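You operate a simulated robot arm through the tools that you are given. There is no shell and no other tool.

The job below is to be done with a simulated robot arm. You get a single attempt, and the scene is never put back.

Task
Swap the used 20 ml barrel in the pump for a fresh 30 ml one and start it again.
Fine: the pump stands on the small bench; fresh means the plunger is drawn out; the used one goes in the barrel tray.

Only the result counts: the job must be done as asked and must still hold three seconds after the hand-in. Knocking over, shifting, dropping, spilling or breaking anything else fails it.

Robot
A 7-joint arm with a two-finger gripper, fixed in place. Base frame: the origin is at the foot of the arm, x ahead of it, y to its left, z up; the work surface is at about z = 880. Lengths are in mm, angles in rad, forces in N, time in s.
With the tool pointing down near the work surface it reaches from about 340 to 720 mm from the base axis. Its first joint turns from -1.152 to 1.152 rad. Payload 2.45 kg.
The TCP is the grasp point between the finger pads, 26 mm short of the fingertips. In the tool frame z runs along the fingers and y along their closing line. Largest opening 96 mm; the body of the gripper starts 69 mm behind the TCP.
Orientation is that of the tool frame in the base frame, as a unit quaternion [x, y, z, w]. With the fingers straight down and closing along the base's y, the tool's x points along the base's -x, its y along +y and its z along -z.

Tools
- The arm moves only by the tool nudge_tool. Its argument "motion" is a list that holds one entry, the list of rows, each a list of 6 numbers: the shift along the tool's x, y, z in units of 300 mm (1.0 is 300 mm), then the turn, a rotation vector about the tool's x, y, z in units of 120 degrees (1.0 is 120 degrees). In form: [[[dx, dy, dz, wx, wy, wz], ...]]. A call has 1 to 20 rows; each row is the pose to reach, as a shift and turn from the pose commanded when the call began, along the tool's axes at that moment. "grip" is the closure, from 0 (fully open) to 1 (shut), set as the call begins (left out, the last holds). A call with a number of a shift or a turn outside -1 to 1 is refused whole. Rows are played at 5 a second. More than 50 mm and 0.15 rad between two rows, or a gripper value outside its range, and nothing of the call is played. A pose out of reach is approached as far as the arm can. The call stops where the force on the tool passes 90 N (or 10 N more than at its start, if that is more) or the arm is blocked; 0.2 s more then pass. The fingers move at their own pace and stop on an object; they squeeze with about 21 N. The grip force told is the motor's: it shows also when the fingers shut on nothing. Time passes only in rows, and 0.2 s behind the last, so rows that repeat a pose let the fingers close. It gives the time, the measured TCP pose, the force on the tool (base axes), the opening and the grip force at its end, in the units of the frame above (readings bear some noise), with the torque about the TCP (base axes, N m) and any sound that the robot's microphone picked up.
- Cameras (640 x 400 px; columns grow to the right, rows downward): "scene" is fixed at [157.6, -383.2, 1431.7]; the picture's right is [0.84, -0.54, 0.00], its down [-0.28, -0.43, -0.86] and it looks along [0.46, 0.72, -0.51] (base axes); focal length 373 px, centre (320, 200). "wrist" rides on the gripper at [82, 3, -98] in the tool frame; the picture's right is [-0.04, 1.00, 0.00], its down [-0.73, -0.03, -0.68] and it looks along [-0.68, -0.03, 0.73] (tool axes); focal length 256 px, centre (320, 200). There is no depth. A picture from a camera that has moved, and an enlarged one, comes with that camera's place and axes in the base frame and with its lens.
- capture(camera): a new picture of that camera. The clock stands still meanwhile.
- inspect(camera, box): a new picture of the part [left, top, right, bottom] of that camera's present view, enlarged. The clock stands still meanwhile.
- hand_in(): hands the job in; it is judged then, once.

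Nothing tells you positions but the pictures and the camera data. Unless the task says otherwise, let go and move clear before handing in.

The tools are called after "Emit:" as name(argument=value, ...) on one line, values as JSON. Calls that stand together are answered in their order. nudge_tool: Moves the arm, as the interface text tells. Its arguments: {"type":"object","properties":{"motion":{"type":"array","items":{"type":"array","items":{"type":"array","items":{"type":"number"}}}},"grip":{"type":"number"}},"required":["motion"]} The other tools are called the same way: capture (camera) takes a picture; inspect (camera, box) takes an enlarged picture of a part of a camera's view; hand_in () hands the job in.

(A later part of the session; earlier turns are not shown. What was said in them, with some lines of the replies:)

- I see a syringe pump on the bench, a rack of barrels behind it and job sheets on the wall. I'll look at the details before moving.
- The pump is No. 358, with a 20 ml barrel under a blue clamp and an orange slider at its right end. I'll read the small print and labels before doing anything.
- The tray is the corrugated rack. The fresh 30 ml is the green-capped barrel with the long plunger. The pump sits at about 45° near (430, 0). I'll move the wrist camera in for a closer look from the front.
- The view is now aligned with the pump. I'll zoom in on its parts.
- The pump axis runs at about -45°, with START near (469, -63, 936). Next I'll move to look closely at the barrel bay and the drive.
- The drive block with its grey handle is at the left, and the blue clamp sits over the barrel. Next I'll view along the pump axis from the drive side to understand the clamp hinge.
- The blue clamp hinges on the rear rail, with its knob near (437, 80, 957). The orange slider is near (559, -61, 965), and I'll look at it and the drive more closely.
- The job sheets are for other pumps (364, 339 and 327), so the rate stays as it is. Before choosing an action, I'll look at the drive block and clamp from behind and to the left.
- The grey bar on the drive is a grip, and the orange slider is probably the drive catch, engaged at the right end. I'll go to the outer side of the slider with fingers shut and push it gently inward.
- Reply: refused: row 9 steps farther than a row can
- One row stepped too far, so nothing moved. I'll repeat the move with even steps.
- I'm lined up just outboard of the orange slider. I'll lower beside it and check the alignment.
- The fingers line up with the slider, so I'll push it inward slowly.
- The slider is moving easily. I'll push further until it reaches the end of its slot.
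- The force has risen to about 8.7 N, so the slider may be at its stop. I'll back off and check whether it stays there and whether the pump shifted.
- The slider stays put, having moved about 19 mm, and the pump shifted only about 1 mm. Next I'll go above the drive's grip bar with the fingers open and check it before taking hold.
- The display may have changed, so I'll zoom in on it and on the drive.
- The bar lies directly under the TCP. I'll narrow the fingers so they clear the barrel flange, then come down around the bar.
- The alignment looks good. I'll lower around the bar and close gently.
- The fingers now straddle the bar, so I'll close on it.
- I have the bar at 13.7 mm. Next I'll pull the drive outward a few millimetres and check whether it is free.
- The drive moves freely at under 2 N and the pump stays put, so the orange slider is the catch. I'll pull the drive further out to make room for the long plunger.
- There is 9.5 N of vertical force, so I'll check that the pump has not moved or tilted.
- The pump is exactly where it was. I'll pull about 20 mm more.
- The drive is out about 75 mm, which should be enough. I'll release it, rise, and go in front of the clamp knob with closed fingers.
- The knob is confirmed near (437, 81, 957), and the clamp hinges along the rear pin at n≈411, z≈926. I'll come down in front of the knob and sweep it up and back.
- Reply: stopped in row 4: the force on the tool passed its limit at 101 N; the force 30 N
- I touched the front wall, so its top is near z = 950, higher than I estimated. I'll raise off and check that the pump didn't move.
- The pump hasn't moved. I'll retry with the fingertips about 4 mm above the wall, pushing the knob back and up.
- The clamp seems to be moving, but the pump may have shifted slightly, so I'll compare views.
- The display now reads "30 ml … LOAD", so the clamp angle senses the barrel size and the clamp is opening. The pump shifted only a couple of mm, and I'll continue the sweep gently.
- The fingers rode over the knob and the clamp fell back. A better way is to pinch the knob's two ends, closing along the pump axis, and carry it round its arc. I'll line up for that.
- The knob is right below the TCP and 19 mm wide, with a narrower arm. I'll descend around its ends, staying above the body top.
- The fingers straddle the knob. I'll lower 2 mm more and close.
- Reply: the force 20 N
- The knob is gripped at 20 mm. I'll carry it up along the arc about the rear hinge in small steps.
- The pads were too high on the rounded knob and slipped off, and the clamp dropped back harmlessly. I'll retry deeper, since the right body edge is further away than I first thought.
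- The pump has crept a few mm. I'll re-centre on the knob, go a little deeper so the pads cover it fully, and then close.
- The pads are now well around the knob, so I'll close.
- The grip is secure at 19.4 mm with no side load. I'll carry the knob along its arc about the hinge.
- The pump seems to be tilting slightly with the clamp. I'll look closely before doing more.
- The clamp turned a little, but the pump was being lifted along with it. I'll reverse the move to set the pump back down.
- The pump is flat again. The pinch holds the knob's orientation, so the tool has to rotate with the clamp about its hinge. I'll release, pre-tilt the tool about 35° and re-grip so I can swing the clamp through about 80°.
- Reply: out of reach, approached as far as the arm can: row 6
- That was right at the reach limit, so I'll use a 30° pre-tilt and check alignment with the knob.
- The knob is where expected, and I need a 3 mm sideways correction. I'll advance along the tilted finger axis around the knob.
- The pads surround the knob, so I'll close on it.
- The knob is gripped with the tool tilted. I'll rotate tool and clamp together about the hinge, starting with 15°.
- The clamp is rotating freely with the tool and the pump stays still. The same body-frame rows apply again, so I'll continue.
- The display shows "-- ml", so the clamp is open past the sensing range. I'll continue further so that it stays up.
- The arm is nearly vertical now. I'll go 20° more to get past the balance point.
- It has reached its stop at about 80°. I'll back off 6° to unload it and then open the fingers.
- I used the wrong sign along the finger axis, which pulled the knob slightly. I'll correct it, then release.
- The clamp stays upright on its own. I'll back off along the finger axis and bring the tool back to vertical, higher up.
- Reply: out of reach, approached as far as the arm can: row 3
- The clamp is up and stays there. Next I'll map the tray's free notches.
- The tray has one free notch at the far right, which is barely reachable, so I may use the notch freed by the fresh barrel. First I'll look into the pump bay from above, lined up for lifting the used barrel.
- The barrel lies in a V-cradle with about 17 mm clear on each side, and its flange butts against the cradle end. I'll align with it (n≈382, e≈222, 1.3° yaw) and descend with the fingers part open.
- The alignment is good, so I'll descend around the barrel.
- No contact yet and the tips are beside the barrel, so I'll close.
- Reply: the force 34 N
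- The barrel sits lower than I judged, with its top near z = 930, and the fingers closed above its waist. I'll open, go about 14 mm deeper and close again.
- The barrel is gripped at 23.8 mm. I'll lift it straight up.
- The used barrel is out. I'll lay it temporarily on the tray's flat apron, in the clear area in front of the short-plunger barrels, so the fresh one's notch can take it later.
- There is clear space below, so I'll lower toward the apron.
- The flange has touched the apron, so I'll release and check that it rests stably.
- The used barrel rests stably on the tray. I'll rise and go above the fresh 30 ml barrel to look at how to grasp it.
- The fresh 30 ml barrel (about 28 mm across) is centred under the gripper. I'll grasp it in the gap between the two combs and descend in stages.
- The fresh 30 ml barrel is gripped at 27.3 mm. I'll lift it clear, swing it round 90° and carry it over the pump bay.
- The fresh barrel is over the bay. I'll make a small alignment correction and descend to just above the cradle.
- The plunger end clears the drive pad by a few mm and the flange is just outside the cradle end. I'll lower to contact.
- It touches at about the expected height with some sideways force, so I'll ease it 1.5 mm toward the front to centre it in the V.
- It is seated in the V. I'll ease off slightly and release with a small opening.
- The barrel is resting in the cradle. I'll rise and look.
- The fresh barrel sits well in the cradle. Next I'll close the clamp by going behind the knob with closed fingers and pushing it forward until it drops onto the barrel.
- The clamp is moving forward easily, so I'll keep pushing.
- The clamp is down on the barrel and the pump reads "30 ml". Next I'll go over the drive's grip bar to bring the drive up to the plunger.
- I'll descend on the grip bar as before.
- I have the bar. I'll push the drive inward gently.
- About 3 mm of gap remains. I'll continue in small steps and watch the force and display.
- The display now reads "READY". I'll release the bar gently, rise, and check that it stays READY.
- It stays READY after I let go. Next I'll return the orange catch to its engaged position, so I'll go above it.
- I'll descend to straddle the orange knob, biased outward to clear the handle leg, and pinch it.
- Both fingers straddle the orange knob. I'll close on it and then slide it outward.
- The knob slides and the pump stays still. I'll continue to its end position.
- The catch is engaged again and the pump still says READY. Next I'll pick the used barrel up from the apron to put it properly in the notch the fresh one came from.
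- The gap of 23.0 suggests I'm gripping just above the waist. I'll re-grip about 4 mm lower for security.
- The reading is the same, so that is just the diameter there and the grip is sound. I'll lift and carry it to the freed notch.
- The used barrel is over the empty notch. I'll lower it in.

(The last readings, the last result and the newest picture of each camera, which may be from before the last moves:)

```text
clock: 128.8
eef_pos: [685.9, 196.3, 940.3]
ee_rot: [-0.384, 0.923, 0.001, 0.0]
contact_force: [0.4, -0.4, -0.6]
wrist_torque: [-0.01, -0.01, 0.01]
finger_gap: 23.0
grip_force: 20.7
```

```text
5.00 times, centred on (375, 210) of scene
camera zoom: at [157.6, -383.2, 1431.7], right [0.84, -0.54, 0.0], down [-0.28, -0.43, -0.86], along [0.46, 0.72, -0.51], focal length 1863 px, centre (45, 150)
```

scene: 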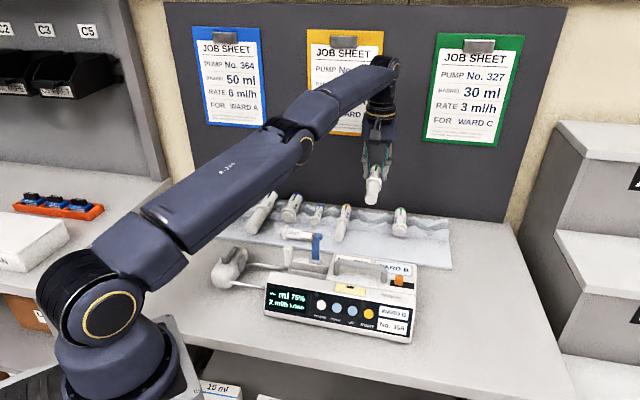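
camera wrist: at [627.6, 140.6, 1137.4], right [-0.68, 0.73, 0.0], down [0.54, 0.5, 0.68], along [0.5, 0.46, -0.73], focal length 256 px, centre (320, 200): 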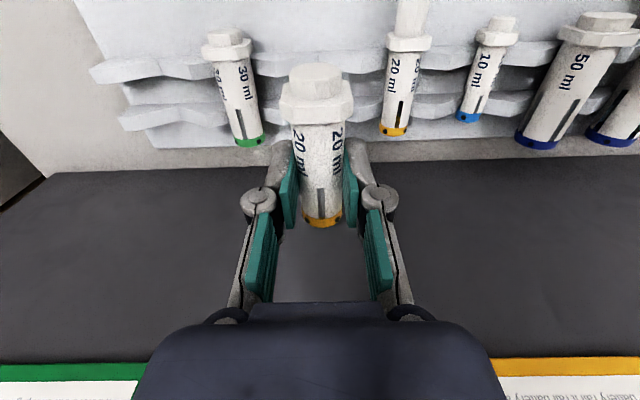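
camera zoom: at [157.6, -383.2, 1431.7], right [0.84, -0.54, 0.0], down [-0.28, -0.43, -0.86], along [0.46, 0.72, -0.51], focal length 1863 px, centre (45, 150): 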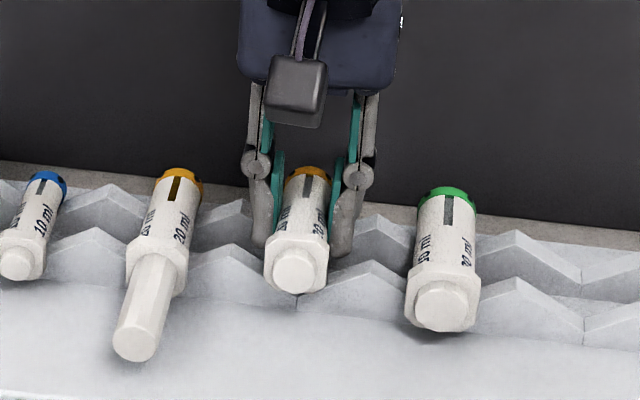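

Still no contact, so I'll keep lowering in small steps.

Emit:
nudge_tool(motion=[[[0, 0, 0.006, 0, 0, 0], [0, 0, 0.01, 0, 0, 0]]])

Emit:
nudge_tool(motion=[[[0, 0, 0.006, 0, 0, 0], [0, 0, 0.009, 0, 0, 0]]])

Emit:
inspect(camera="scene", box=[320, 170, 430, 250])

Emit:
inspect(camera="wrist", box=[220, 30, 420, 180])

```text
clock: 129.4
eef_pos: [686.8, 196.1, 934.8]
ee_rot: [-0.384, 0.923, 0.001, -0.001]
contact_force: [-0.5, 0.0, -0.6]
wrist_torque: [-0.01, 0.04, -0.04]
finger_gap: 23.0
grip_force: 21.1
```

```text
clock: 130.0
eef_pos: [685.1, 196.4, 934.2]
ee_rot: [-0.383, 0.924, 0.002, 0.0]
contact_force: [0.3, -0.6, -0.7]
wrist_torque: [0.01, 0.0, 0.0]
finger_gap: 22.7
grip_force: 20.5
```

```text
5.00 times, centred on (375, 210) of scene
camera zoom: at [157.6, -383.2, 1431.7], right [0.84, -0.54, 0.0], down [-0.28, -0.43, -0.86], along [0.46, 0.72, -0.51], focal length 1863 px, centre (45, 150)
```

zoom: 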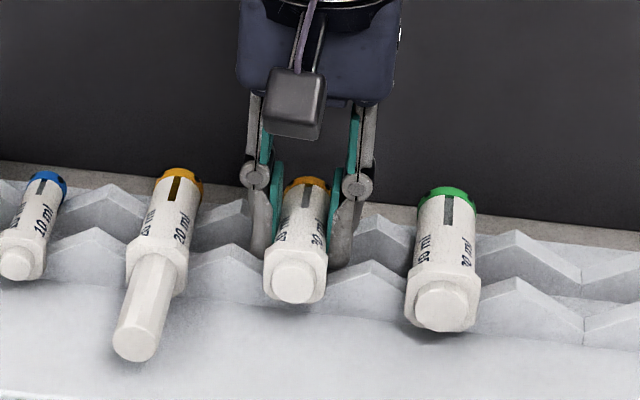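

```text
2.67 times, centred on (320, 105) of wrist
camera zoom: at [626.5, 141.1, 1031.9], right [-0.68, 0.73, 0.0], down [0.54, 0.5, 0.68], along [0.5, 0.46, -0.73], focal length 683 px, centre (320, 453)
```

zoom: 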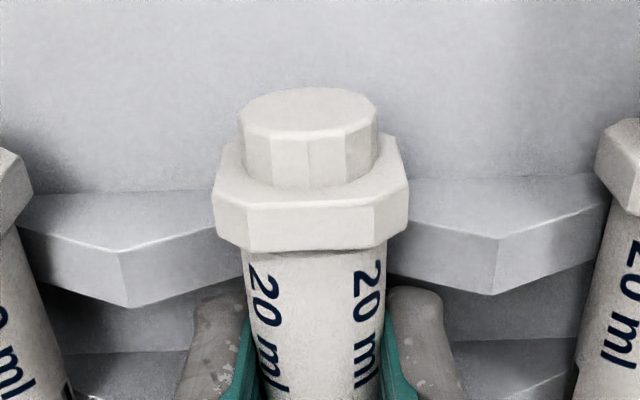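

Emit:
nudge_tool(motion=[[[0, 0, 0.005, 0, 0, 0], [0, 0, 0.009, 0, 0, 0]]])

Emit:
nudge_tool(motion=[[[0, 0, 0.004, 0, 0, 0], [0, 0, 0.007, 0, 0, 0]]])

Emit:
inspect(camera="scene", box=[320, 170, 430, 250])

```text
clock: 130.6
eef_pos: [683.8, 196.6, 929.4]
ee_rot: [-0.384, 0.923, 0.0, -0.001]
contact_force: [0.0, 0.4, -1.0]
wrist_torque: [-0.06, 0.01, -0.02]
finger_gap: 23.0
grip_force: 21.3
```

```text
clock: 131.2
eef_pos: [685.7, 195.9, 929.6]
ee_rot: [-0.382, 0.924, 0.0, 0.0]
contact_force: [0.1, -0.1, 1.2]
wrist_torque: [0.01, -0.02, 0.02]
finger_gap: 22.7
grip_force: 20.9
```

```text
5.00 times, centred on (375, 210) of scene
camera zoom: at [157.6, -383.2, 1431.7], right [0.84, -0.54, 0.0], down [-0.28, -0.43, -0.86], along [0.46, 0.72, -0.51], focal length 1863 px, centre (45, 150)
```

zoom: 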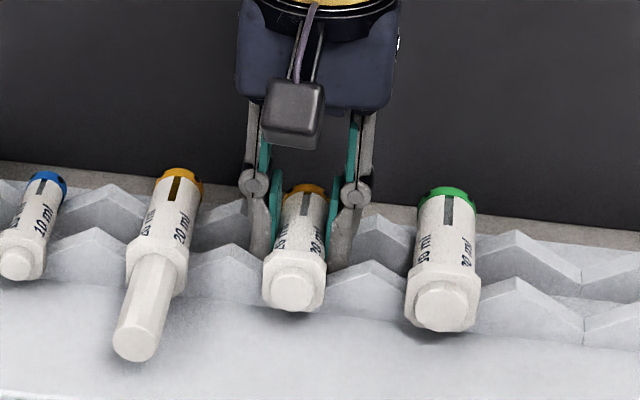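

Emit:
nudge_tool(motion=[[[0, 0, 0.005, 0, 0, 0], [0, 0, 0.008, 0, 0, 0]]])

Emit:
nudge_tool(motion=[[[0, 0, 0.004, 0, 0, 0], [0, 0, 0.006, 0, 0, 0]]])

```text
clock: 131.8
eef_pos: [687.1, 197.1, 925.4]
ee_rot: [-0.383, 0.924, 0.0, 0.0]
contact_force: [0.9, -0.2, 0.8]
wrist_torque: [0.04, -0.01, -0.03]
finger_gap: 20.7
grip_force: 21.5
```

```text
clock: 132.4
eef_pos: [685.9, 196.3, 925.2]
ee_rot: [-0.383, 0.924, 0.0, 0.0]
contact_force: [1.1, -0.7, 5.2]
wrist_torque: [0.11, -0.09, -0.01]
finger_gap: 22.6
grip_force: 21.2
```

It has seated in the notch. I'll release and rise straight up.

Emit:
nudge_tool(motion=[[[0, 0, 0, 0, 0, 0], [0, 0, 0, 0, 0, 0], [0, 0, 0, 0, 0, 0]]], grip=0.67)

Emit:
nudge_tool(motion=[[[0, 0, -0.03, 0, 0, 0], [0, 0, -0.1, 0, 0, 0], [0, 0, -0.2, 0, 0, 0], [0, 0, -0.32, 0, 0, 0], [0, 0, -0.42, 0, 0, 0]]])

Emit:
inspect(camera="scene", box=[200, 170, 460, 290])

Emit:
capture(camera="wrist")

```text
clock: 133.2
eef_pos: [684.9, 195.9, 925.2]
ee_rot: [-0.384, 0.923, 0.002, 0.0]
contact_force: [0.6, 0.9, -0.3]
wrist_torque: [0.0, 0.04, 0.01]
finger_gap: 31.5
grip_force: 0.1
```

```text
clock: 134.4
eef_pos: [683.5, 198.8, 1051.4]
ee_rot: [-0.384, 0.923, 0.001, 0.0]
contact_force: [0.1, -0.7, 0.5]
wrist_torque: [-0.01, 0.0, 0.03]
finger_gap: 31.6
grip_force: 0.1
```

```text
2.46 times, centred on (330, 230) of scene
camera zoom: at [157.6, -383.2, 1431.7], right [0.84, -0.54, 0.0], down [-0.28, -0.43, -0.86], along [0.46, 0.72, -0.51], focal length 917 px, centre (295, 126)
```

zoom: 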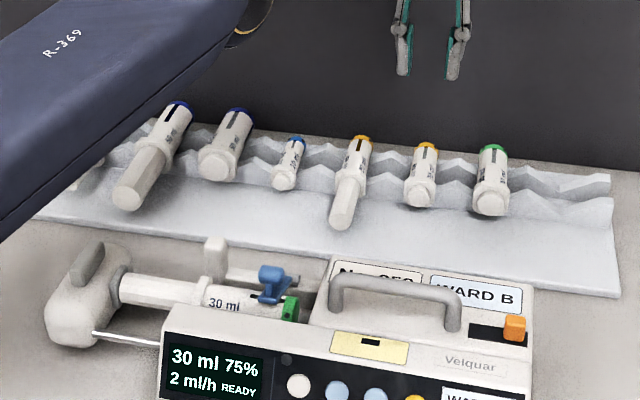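

```text
taken
camera wrist: at [624.5, 142.2, 1149.7], right [-0.68, 0.73, 0.0], down [0.54, 0.5, 0.68], along [0.5, 0.46, -0.73], focal length 256 px, centre (320, 200)
```

wrist: 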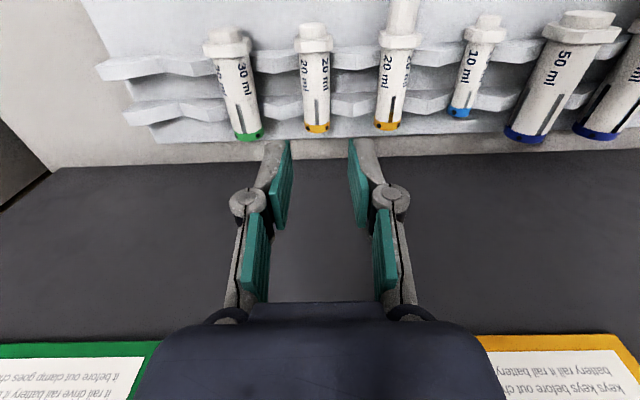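

The used barrel is in the tray notch. The pump has crept about 15 mm back from where it stood, so before starting it I'll check from behind whether I can ease it back gently.

Emit:
nudge_tool(motion=[[[0.04, 0.013, 0, 0, 0, 0.06], [0.08, 0.026, 0, 0, 0, 0.12], [0.12, 0.04, 0, 0, 0, 0.18], [0.16, 0.052, 0, 0, 0, 0.24], [0.2, 0.065, 0, 0, 0, 0.3], [0.245, 0.078, 0, 0, 0, 0.36], [0.285, 0.09, 0, 0, 0, 0.42], [0.325, 0.105, 0, 0, 0, 0.48], [0.365, 0.117, 0, 0, 0, 0.54], [0.405, 0.13, 0, 0, 0, 0.6], [0.45, 0.144, 0, 0, 0, 0.66], [0.49, 0.157, 0, 0, 0, 0.72], [0.529, 0.17, 0, 0, 0, 0.763]]], grip=1)

Emit:
capture(camera="wrist")

Emit:
inspect(camera="scene", box=[230, 240, 440, 360])

```text
clock: 137.2
eef_pos: [538.0, 119.8, 1052.7]
ee_rot: [0.395, 0.919, 0.001, -0.001]
contact_force: [-0.7, 0.4, -0.4]
wrist_torque: [-0.03, 0.01, -0.03]
finger_gap: 0.0
grip_force: 20.9
```

```text
taken
camera wrist: at [485.2, 181.7, 1150.1], right [0.75, 0.66, 0.0], down [0.48, -0.55, 0.68], along [0.45, -0.51, -0.74], focal length 256 px, centre (320, 200)
```

wrist: 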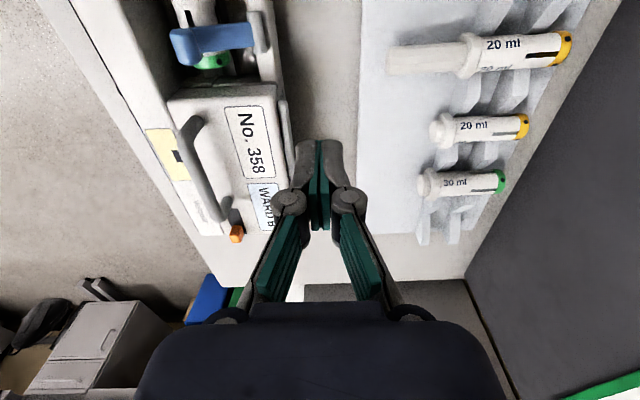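

```text
3.05 times, centred on (335, 300) of scene
camera zoom: at [157.6, -383.2, 1431.7], right [0.84, -0.54, 0.0], down [-0.28, -0.43, -0.86], along [0.46, 0.72, -0.51], focal length 1136 px, centre (274, -105)
```

zoom: 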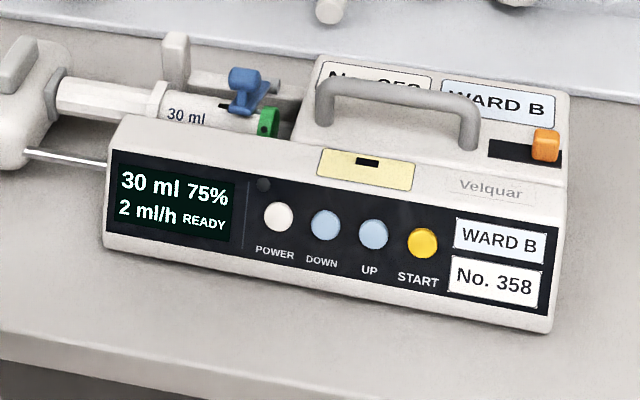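

The pump is about 12 mm too far back. I'll lower behind its rear face and push it slowly forward.

Emit:
nudge_tool(motion=[[[0, 0, 0.1, 0, 0, 0], [0, 0, 0.2, 0, 0, 0], [0, 0, 0.28, 0, 0, 0], [0, 0, 0.339, 0, 0, 0], [0, -0.03, 0.339, 0, 0, 0], [0, -0.06, 0.339, 0, 0, 0]]])

Emit:
capture(camera="wrist")

Emit:
inspect(camera="scene", box=[230, 200, 440, 360])

```text
clock: 138.6
eef_pos: [525.6, 109.3, 952.3]
ee_rot: [0.395, 0.919, 0.001, 0.001]
contact_force: [3.5, 5.6, 4.8]
wrist_torque: [0.03, 0.02, -0.01]
finger_gap: 0.1
grip_force: 21.1
```

```text
taken
camera wrist: at [471.9, 170.6, 1048.8], right [0.75, 0.66, 0.0], down [0.48, -0.55, 0.68], along [0.45, -0.51, -0.73], focal length 256 px, centre (320, 200)
```

wrist: 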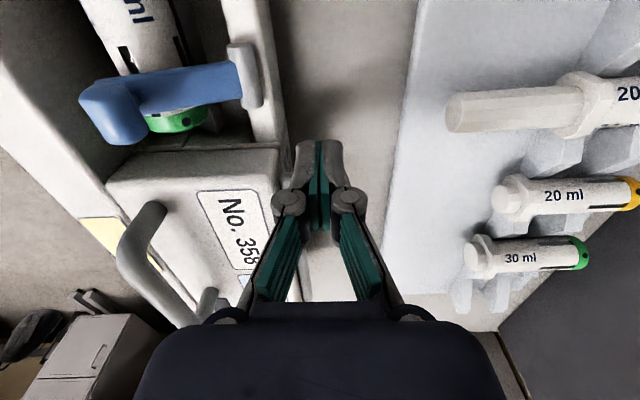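

```text
2.50 times, centred on (335, 280) of scene
camera zoom: at [157.6, -383.0, 1431.7], right [0.84, -0.54, 0.0], down [-0.28, -0.43, -0.86], along [0.46, 0.72, -0.51], focal length 932 px, centre (282, 0)
```

zoom: 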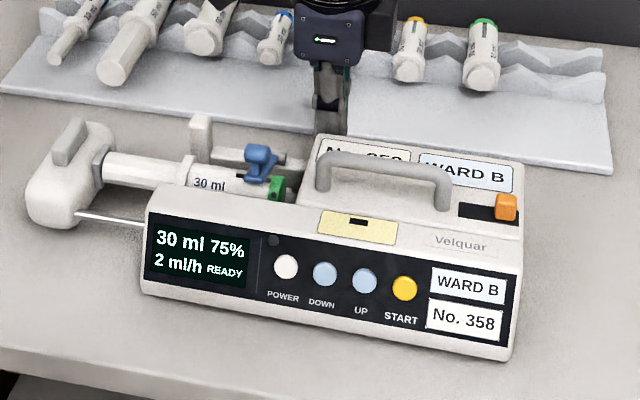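

It is in contact and the pump is sliding forward, still READY. I'll push about 7 mm more.

Emit:
nudge_tool(motion=[[[0, -0.008, 0, 0, 0, 0], [0, -0.016, 0, 0, 0, 0], [0, -0.022, 0, 0, 0, 0]]])

Emit:
inspect(camera="scene", box=[230, 240, 440, 360])

```text
clock: 139.4
eef_pos: [520.1, 103.9, 951.3]
ee_rot: [0.395, 0.919, 0.001, 0.0]
contact_force: [9.5, 10.7, 19.2]
wrist_torque: [-0.11, 0.14, -0.02]
finger_gap: 0.2
grip_force: 20.9
```

```text
3.05 times, centred on (335, 300) of scene
camera zoom: at [157.5, -383.0, 1431.7], right [0.84, -0.54, 0.0], down [-0.28, -0.43, -0.86], along [0.46, 0.72, -0.51], focal length 1136 px, centre (274, -105)
```

zoom: 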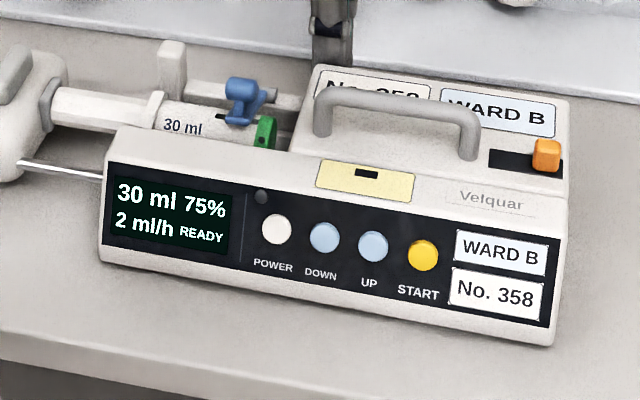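

The pump is back to within about 6 mm of its original place and still READY. I'll back off and rise, then go to the START button.

Emit:
nudge_tool(motion=[[[0, 0.015, 0, 0, 0, 0], [0, 0.05, 0, 0, 0, 0], [0, 0.05, -0.1, 0, 0, 0], [0, 0.05, -0.22, 0, 0, 0], [0, 0.05, -0.35, 0, 0, 0]]])

Emit:
inspect(camera="scene", box=[230, 240, 440, 360])

```text
clock: 140.6
eef_pos: [530.3, 113.5, 1056.0]
ee_rot: [0.395, 0.919, -0.001, -0.001]
contact_force: [0.1, 0.1, 0.5]
wrist_torque: [0.03, -0.07, -0.01]
finger_gap: 0.2
grip_force: 21.2
```

```text
3.05 times, centred on (335, 300) of scene
camera zoom: at [157.6, -383.2, 1431.7], right [0.84, -0.54, 0.0], down [-0.28, -0.43, -0.86], along [0.46, 0.72, -0.51], focal length 1136 px, centre (274, -105)
```

zoom: 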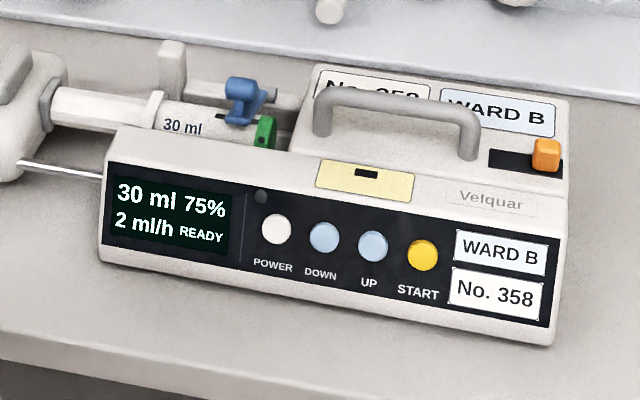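

The pump is settled and READY. Next I'll position in front of the START button with the fingers shut and check alignment.

Emit:
nudge_tool(motion=[[[-0.02, -0.05, 0, 0, 0, -0.06], [-0.04, -0.1, 0, 0, 0, -0.12], [-0.065, -0.15, 0, 0, 0, -0.18], [-0.085, -0.2, 0, 0, 0, -0.24], [-0.11, -0.25, 0, 0, 0, -0.3], [-0.13, -0.3, 0, 0, 0, -0.36], [-0.15, -0.35, 0, 0, 0, -0.42], [-0.175, -0.4, 0, 0, 0, -0.48], [-0.195, -0.45, 0, 0, 0, -0.54], [-0.22, -0.5, 0, 0, 0, -0.6], [-0.24, -0.55, 0, 0, 0, -0.66], [-0.26, -0.6, 0, 0, 0, -0.72], [-0.278, -0.638, 0, 0, 0, -0.762]]], grip=1)

Emit:
capture(camera="wrist")

Emit:
inspect(camera="wrist", box=[240, 60, 440, 220])

```text
clock: 143.4
eef_pos: [449.1, -77.7, 1053.9]
ee_rot: [-0.384, 0.923, 0.0, 0.0]
contact_force: [-0.3, -0.8, 1.0]
wrist_torque: [-0.03, 0.02, -0.01]
finger_gap: 0.1
grip_force: 21.1
```

```text
taken
camera wrist: at [389.8, -134.4, 1152.2], right [-0.68, 0.73, 0.0], down [0.54, 0.5, 0.68], along [0.5, 0.46, -0.73], focal length 256 px, centre (320, 200)
```

wrist: 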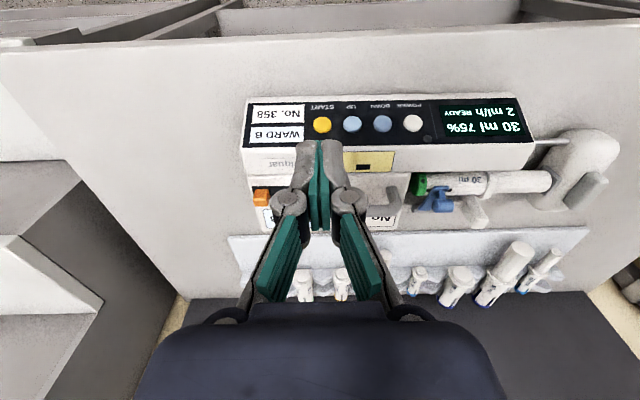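

```text
2.50 times, centred on (340, 140) of wrist
camera zoom: at [389.8, -134.4, 1152.2], right [-0.68, 0.73, 0.0], down [0.54, 0.5, 0.68], along [0.5, 0.46, -0.73], focal length 640 px, centre (270, 350)
```

zoom: 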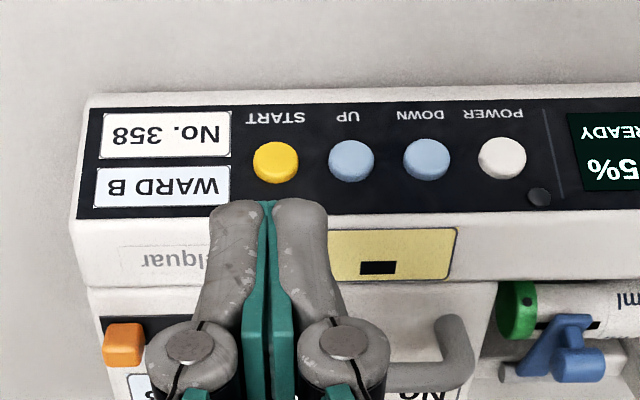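

I'm aligned with START in the lateral direction. I'll lower to just in front of and above the button.

Emit:
nudge_tool(motion=[[[0, -0.002, 0.08, 0, 0, 0], [0, -0.002, 0.16, 0, 0, 0], [-0.01, -0.002, 0.23, 0, 0, 0], [-0.018, -0.002, 0.285, 0, 0, 0]]])

Emit:
inspect(camera="wrist", box=[240, 60, 440, 220])

Emit:
inspect(camera="scene", box=[320, 240, 440, 350])

```text
clock: 144.4
eef_pos: [453.3, -76.6, 968.8]
ee_rot: [-0.382, 0.924, 0.0, 0.0]
contact_force: [-0.6, -0.5, 0.2]
wrist_torque: [0.04, 0.0, 0.0]
finger_gap: 0.0
grip_force: 21.0
```

```text
2.50 times, centred on (340, 140) of wrist
camera zoom: at [392.9, -131.0, 1066.8], right [-0.68, 0.74, 0.0], down [0.54, 0.5, 0.68], along [0.5, 0.46, -0.73], focal length 640 px, centre (270, 350)
```

zoom: 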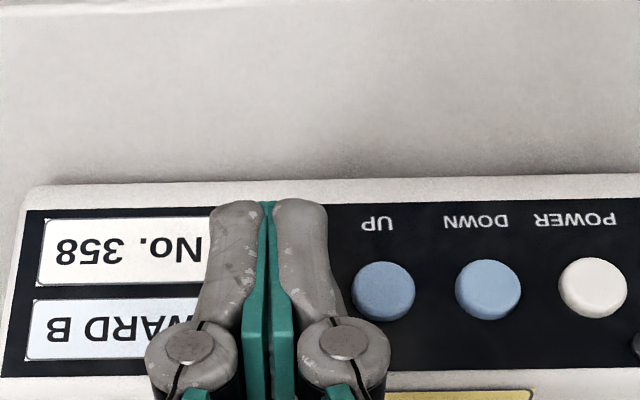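

```text
3.64 times, centred on (380, 295) of scene
camera zoom: at [157.6, -383.2, 1431.7], right [0.84, -0.54, 0.0], down [-0.28, -0.43, -0.86], along [0.46, 0.72, -0.51], focal length 1355 px, centre (102, -146)
```

zoom: 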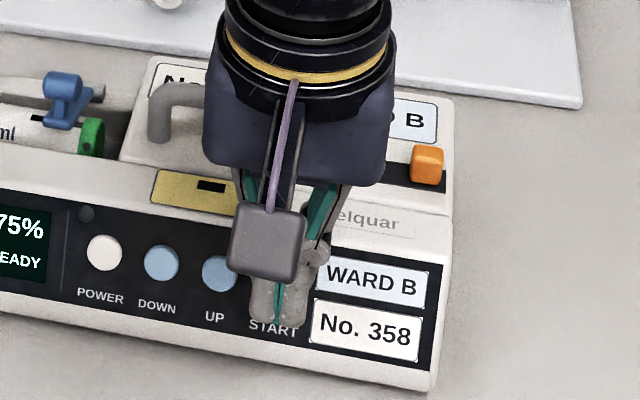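

START is right behind the fingertips. I'll level with it and press straight in, in small steps.

Emit:
nudge_tool(motion=[[[0, 0.006, 0.025, 0, 0, 0], [0, 0.006, 0.047, 0, 0, 0], [-0.02, 0.006, 0.047, 0, 0, 0], [-0.035, 0.006, 0.047, 0, 0, 0]]])

Emit:
inspect(camera="scene", box=[230, 240, 440, 360])

Emit:
inspect(camera="wrist", box=[240, 60, 440, 220])

```text
clock: 145.4
eef_pos: [458.0, -67.8, 954.2]
ee_rot: [-0.383, 0.924, 0.001, -0.001]
contact_force: [-0.5, -1.0, 0.7]
wrist_torque: [-0.02, 0.05, 0.02]
finger_gap: 0.0
grip_force: 20.7
```

```text
3.05 times, centred on (335, 300) of scene
camera zoom: at [157.6, -383.2, 1431.7], right [0.84, -0.54, 0.0], down [-0.28, -0.43, -0.86], along [0.46, 0.72, -0.51], focal length 1136 px, centre (274, -105)
```

zoom: 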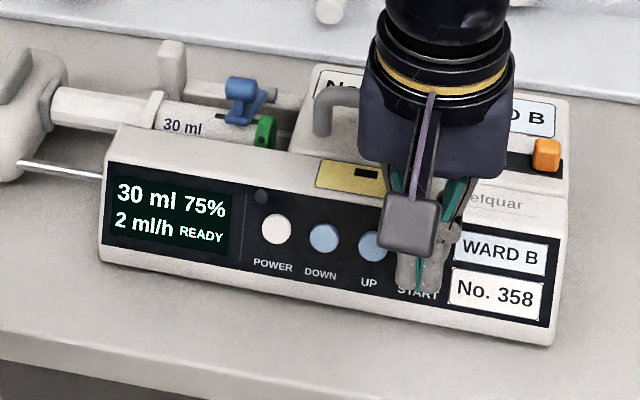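

```text
2.50 times, centred on (340, 140) of wrist
camera zoom: at [399.5, -122.1, 1052.4], right [-0.68, 0.74, 0.0], down [0.54, 0.5, 0.68], along [0.5, 0.46, -0.74], focal length 640 px, centre (270, 350)
```

zoom: 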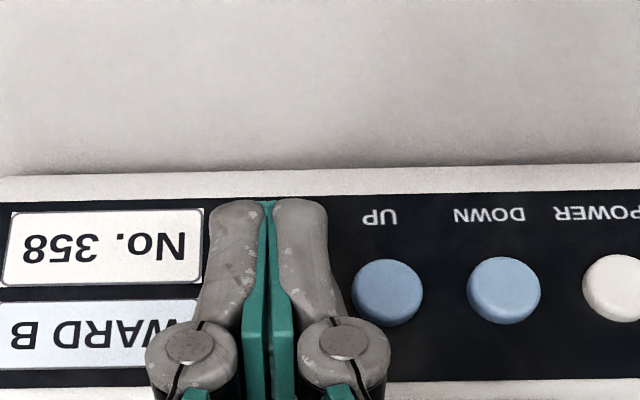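

Emit:
nudge_tool(motion=[[[-0.005, 0, 0, 0, 0, 0], [-0.01, 0, 0, 0, 0, 0], [-0.014, 0, 0, 0, 0, 0]]])

Emit:
inspect(camera="scene", box=[230, 240, 440, 360])

```text
clock: 146.2
eef_pos: [462.0, -64.0, 955.0]
ee_rot: [-0.382, 0.924, 0.001, 0.0]
contact_force: [-2.9, -3.3, 2.7]
wrist_torque: [-0.1, 0.0, 0.01]
finger_gap: 6.0
grip_force: 20.5
heard: click
```

```text
3.05 times, centred on (335, 300) of scene
camera zoom: at [157.4, -383.3, 1431.7], right [0.84, -0.54, 0.0], down [-0.28, -0.43, -0.86], along [0.46, 0.72, -0.51], focal length 1136 px, centre (274, -105)
```

zoom: 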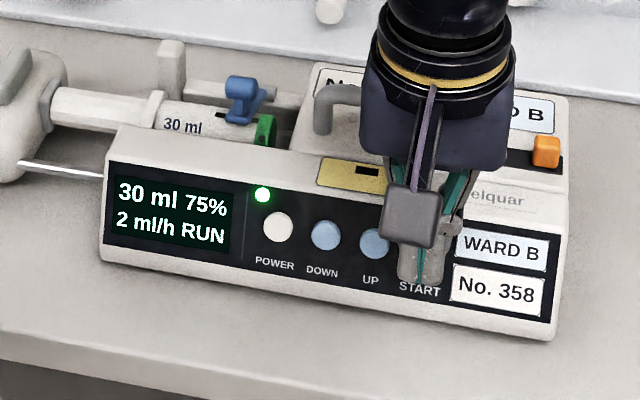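

A click was heard, the display shows "30 ml … 2 ml/h RUN" and the light is green. I'll back straight out and rise clear.

Emit:
nudge_tool(motion=[[[0.02, 0, 0, 0, 0, 0], [0.06, 0, 0, 0, 0, 0], [0.08, 0, -0.08, 0, 0, 0], [0.08, 0, -0.2, 0, 0, 0], [0.08, 0, -0.33, 0, 0, 0], [0.08, 0, -0.45, 0, 0, 0]]])

Emit:
nudge_tool(motion=[[[0, 0, 0, 0, 0, 0], [0, 0, 0, 0, 0, 0], [0, 0, 0, 0, 0, 0], [0, 0, 0, 0, 0, 0], [0, 0, 0, 0, 0, 0], [0, 0, 0, 0, 0, 0], [0, 0, 0, 0, 0, 0], [0, 0, 0, 0, 0, 0], [0, 0, 0, 0, 0, 0], [0, 0, 0, 0, 0, 0], [0, 0, 0, 0, 0, 0], [0, 0, 0, 0, 0, 0], [0, 0, 0, 0, 0, 0], [0, 0, 0, 0, 0, 0], [0, 0, 0, 0, 0, 0], [0, 0, 0, 0, 0, 0], [0, 0, 0, 0, 0, 0], [0, 0, 0, 0, 0, 0]]])

Emit:
inspect(camera="scene", box=[220, 230, 430, 360])

Emit:
capture(camera="scene")

Emit:
capture(camera="wrist")

```text
clock: 147.6
eef_pos: [444.3, -79.4, 1089.1]
ee_rot: [-0.382, 0.924, 0.0, 0.0]
contact_force: [0.4, 0.5, -1.4]
wrist_torque: [0.02, 0.0, -0.01]
finger_gap: 0.0
grip_force: 21.2
```

```text
clock: 151.4
eef_pos: [445.1, -79.1, 1088.5]
ee_rot: [-0.382, 0.924, 0.0, -0.001]
contact_force: [-0.1, 1.1, -1.3]
wrist_torque: [0.02, 0.0, -0.02]
finger_gap: 0.0
grip_force: 21.0
```

```text
3.05 times, centred on (325, 295) of scene
camera zoom: at [157.6, -383.2, 1431.7], right [0.84, -0.54, 0.0], down [-0.28, -0.43, -0.86], along [0.46, 0.72, -0.51], focal length 1136 px, centre (305, -90)
```

zoom: 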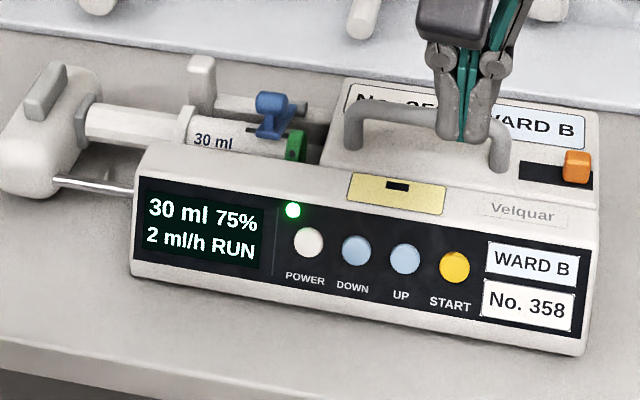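

```text
taken
```

scene: 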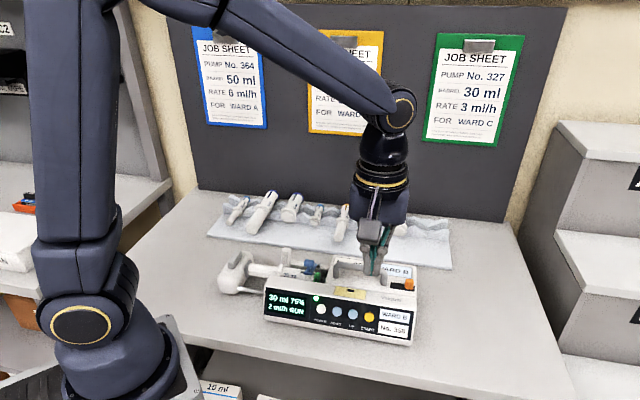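

```text
taken
camera wrist: at [385.9, -134.5, 1186.6], right [-0.68, 0.74, 0.0], down [0.54, 0.5, 0.68], along [0.5, 0.46, -0.73], focal length 256 px, centre (320, 200)
```

wrist: 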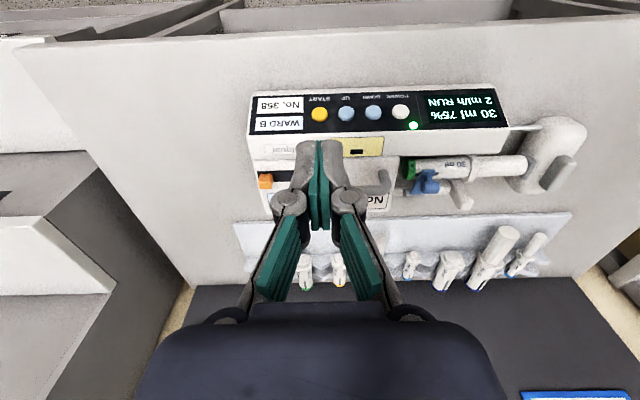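

The pump has held "30 ml, 2 ml/h RUN" with a green light for over four seconds. The used 20 ml barrel is in the tray and the arm is clear, so I'm handing in.

Emit:
hand_in()

```text
The job is handed in.
```

The pump now holds the fresh 30 ml barrel and is running. Its display reads "30 ml 75%, 2 ml/h RUN" with a green light, and it held that for about four seconds before I handed in.

- **Used barrel:** the 20 ml barrel is in the tray, in the notch the fresh one came from. I laid it on the front of the tray for a while during the swap.
- **Rate:** I left it at 2 ml/h. The job sheets on the wall are for other pumps (364, 339 and 327).
- **Pump position:** opening the clamp slid the pump and briefly tilted it. I pushed it back, and it now stands about 6 mm from where it started.
- **Hard contact:** early on, the fingertips pressed down on the pump's front wall with about 100 N. I saw no damage or movement from that.
- **Drive catch:** the orange catch is back in its original position.
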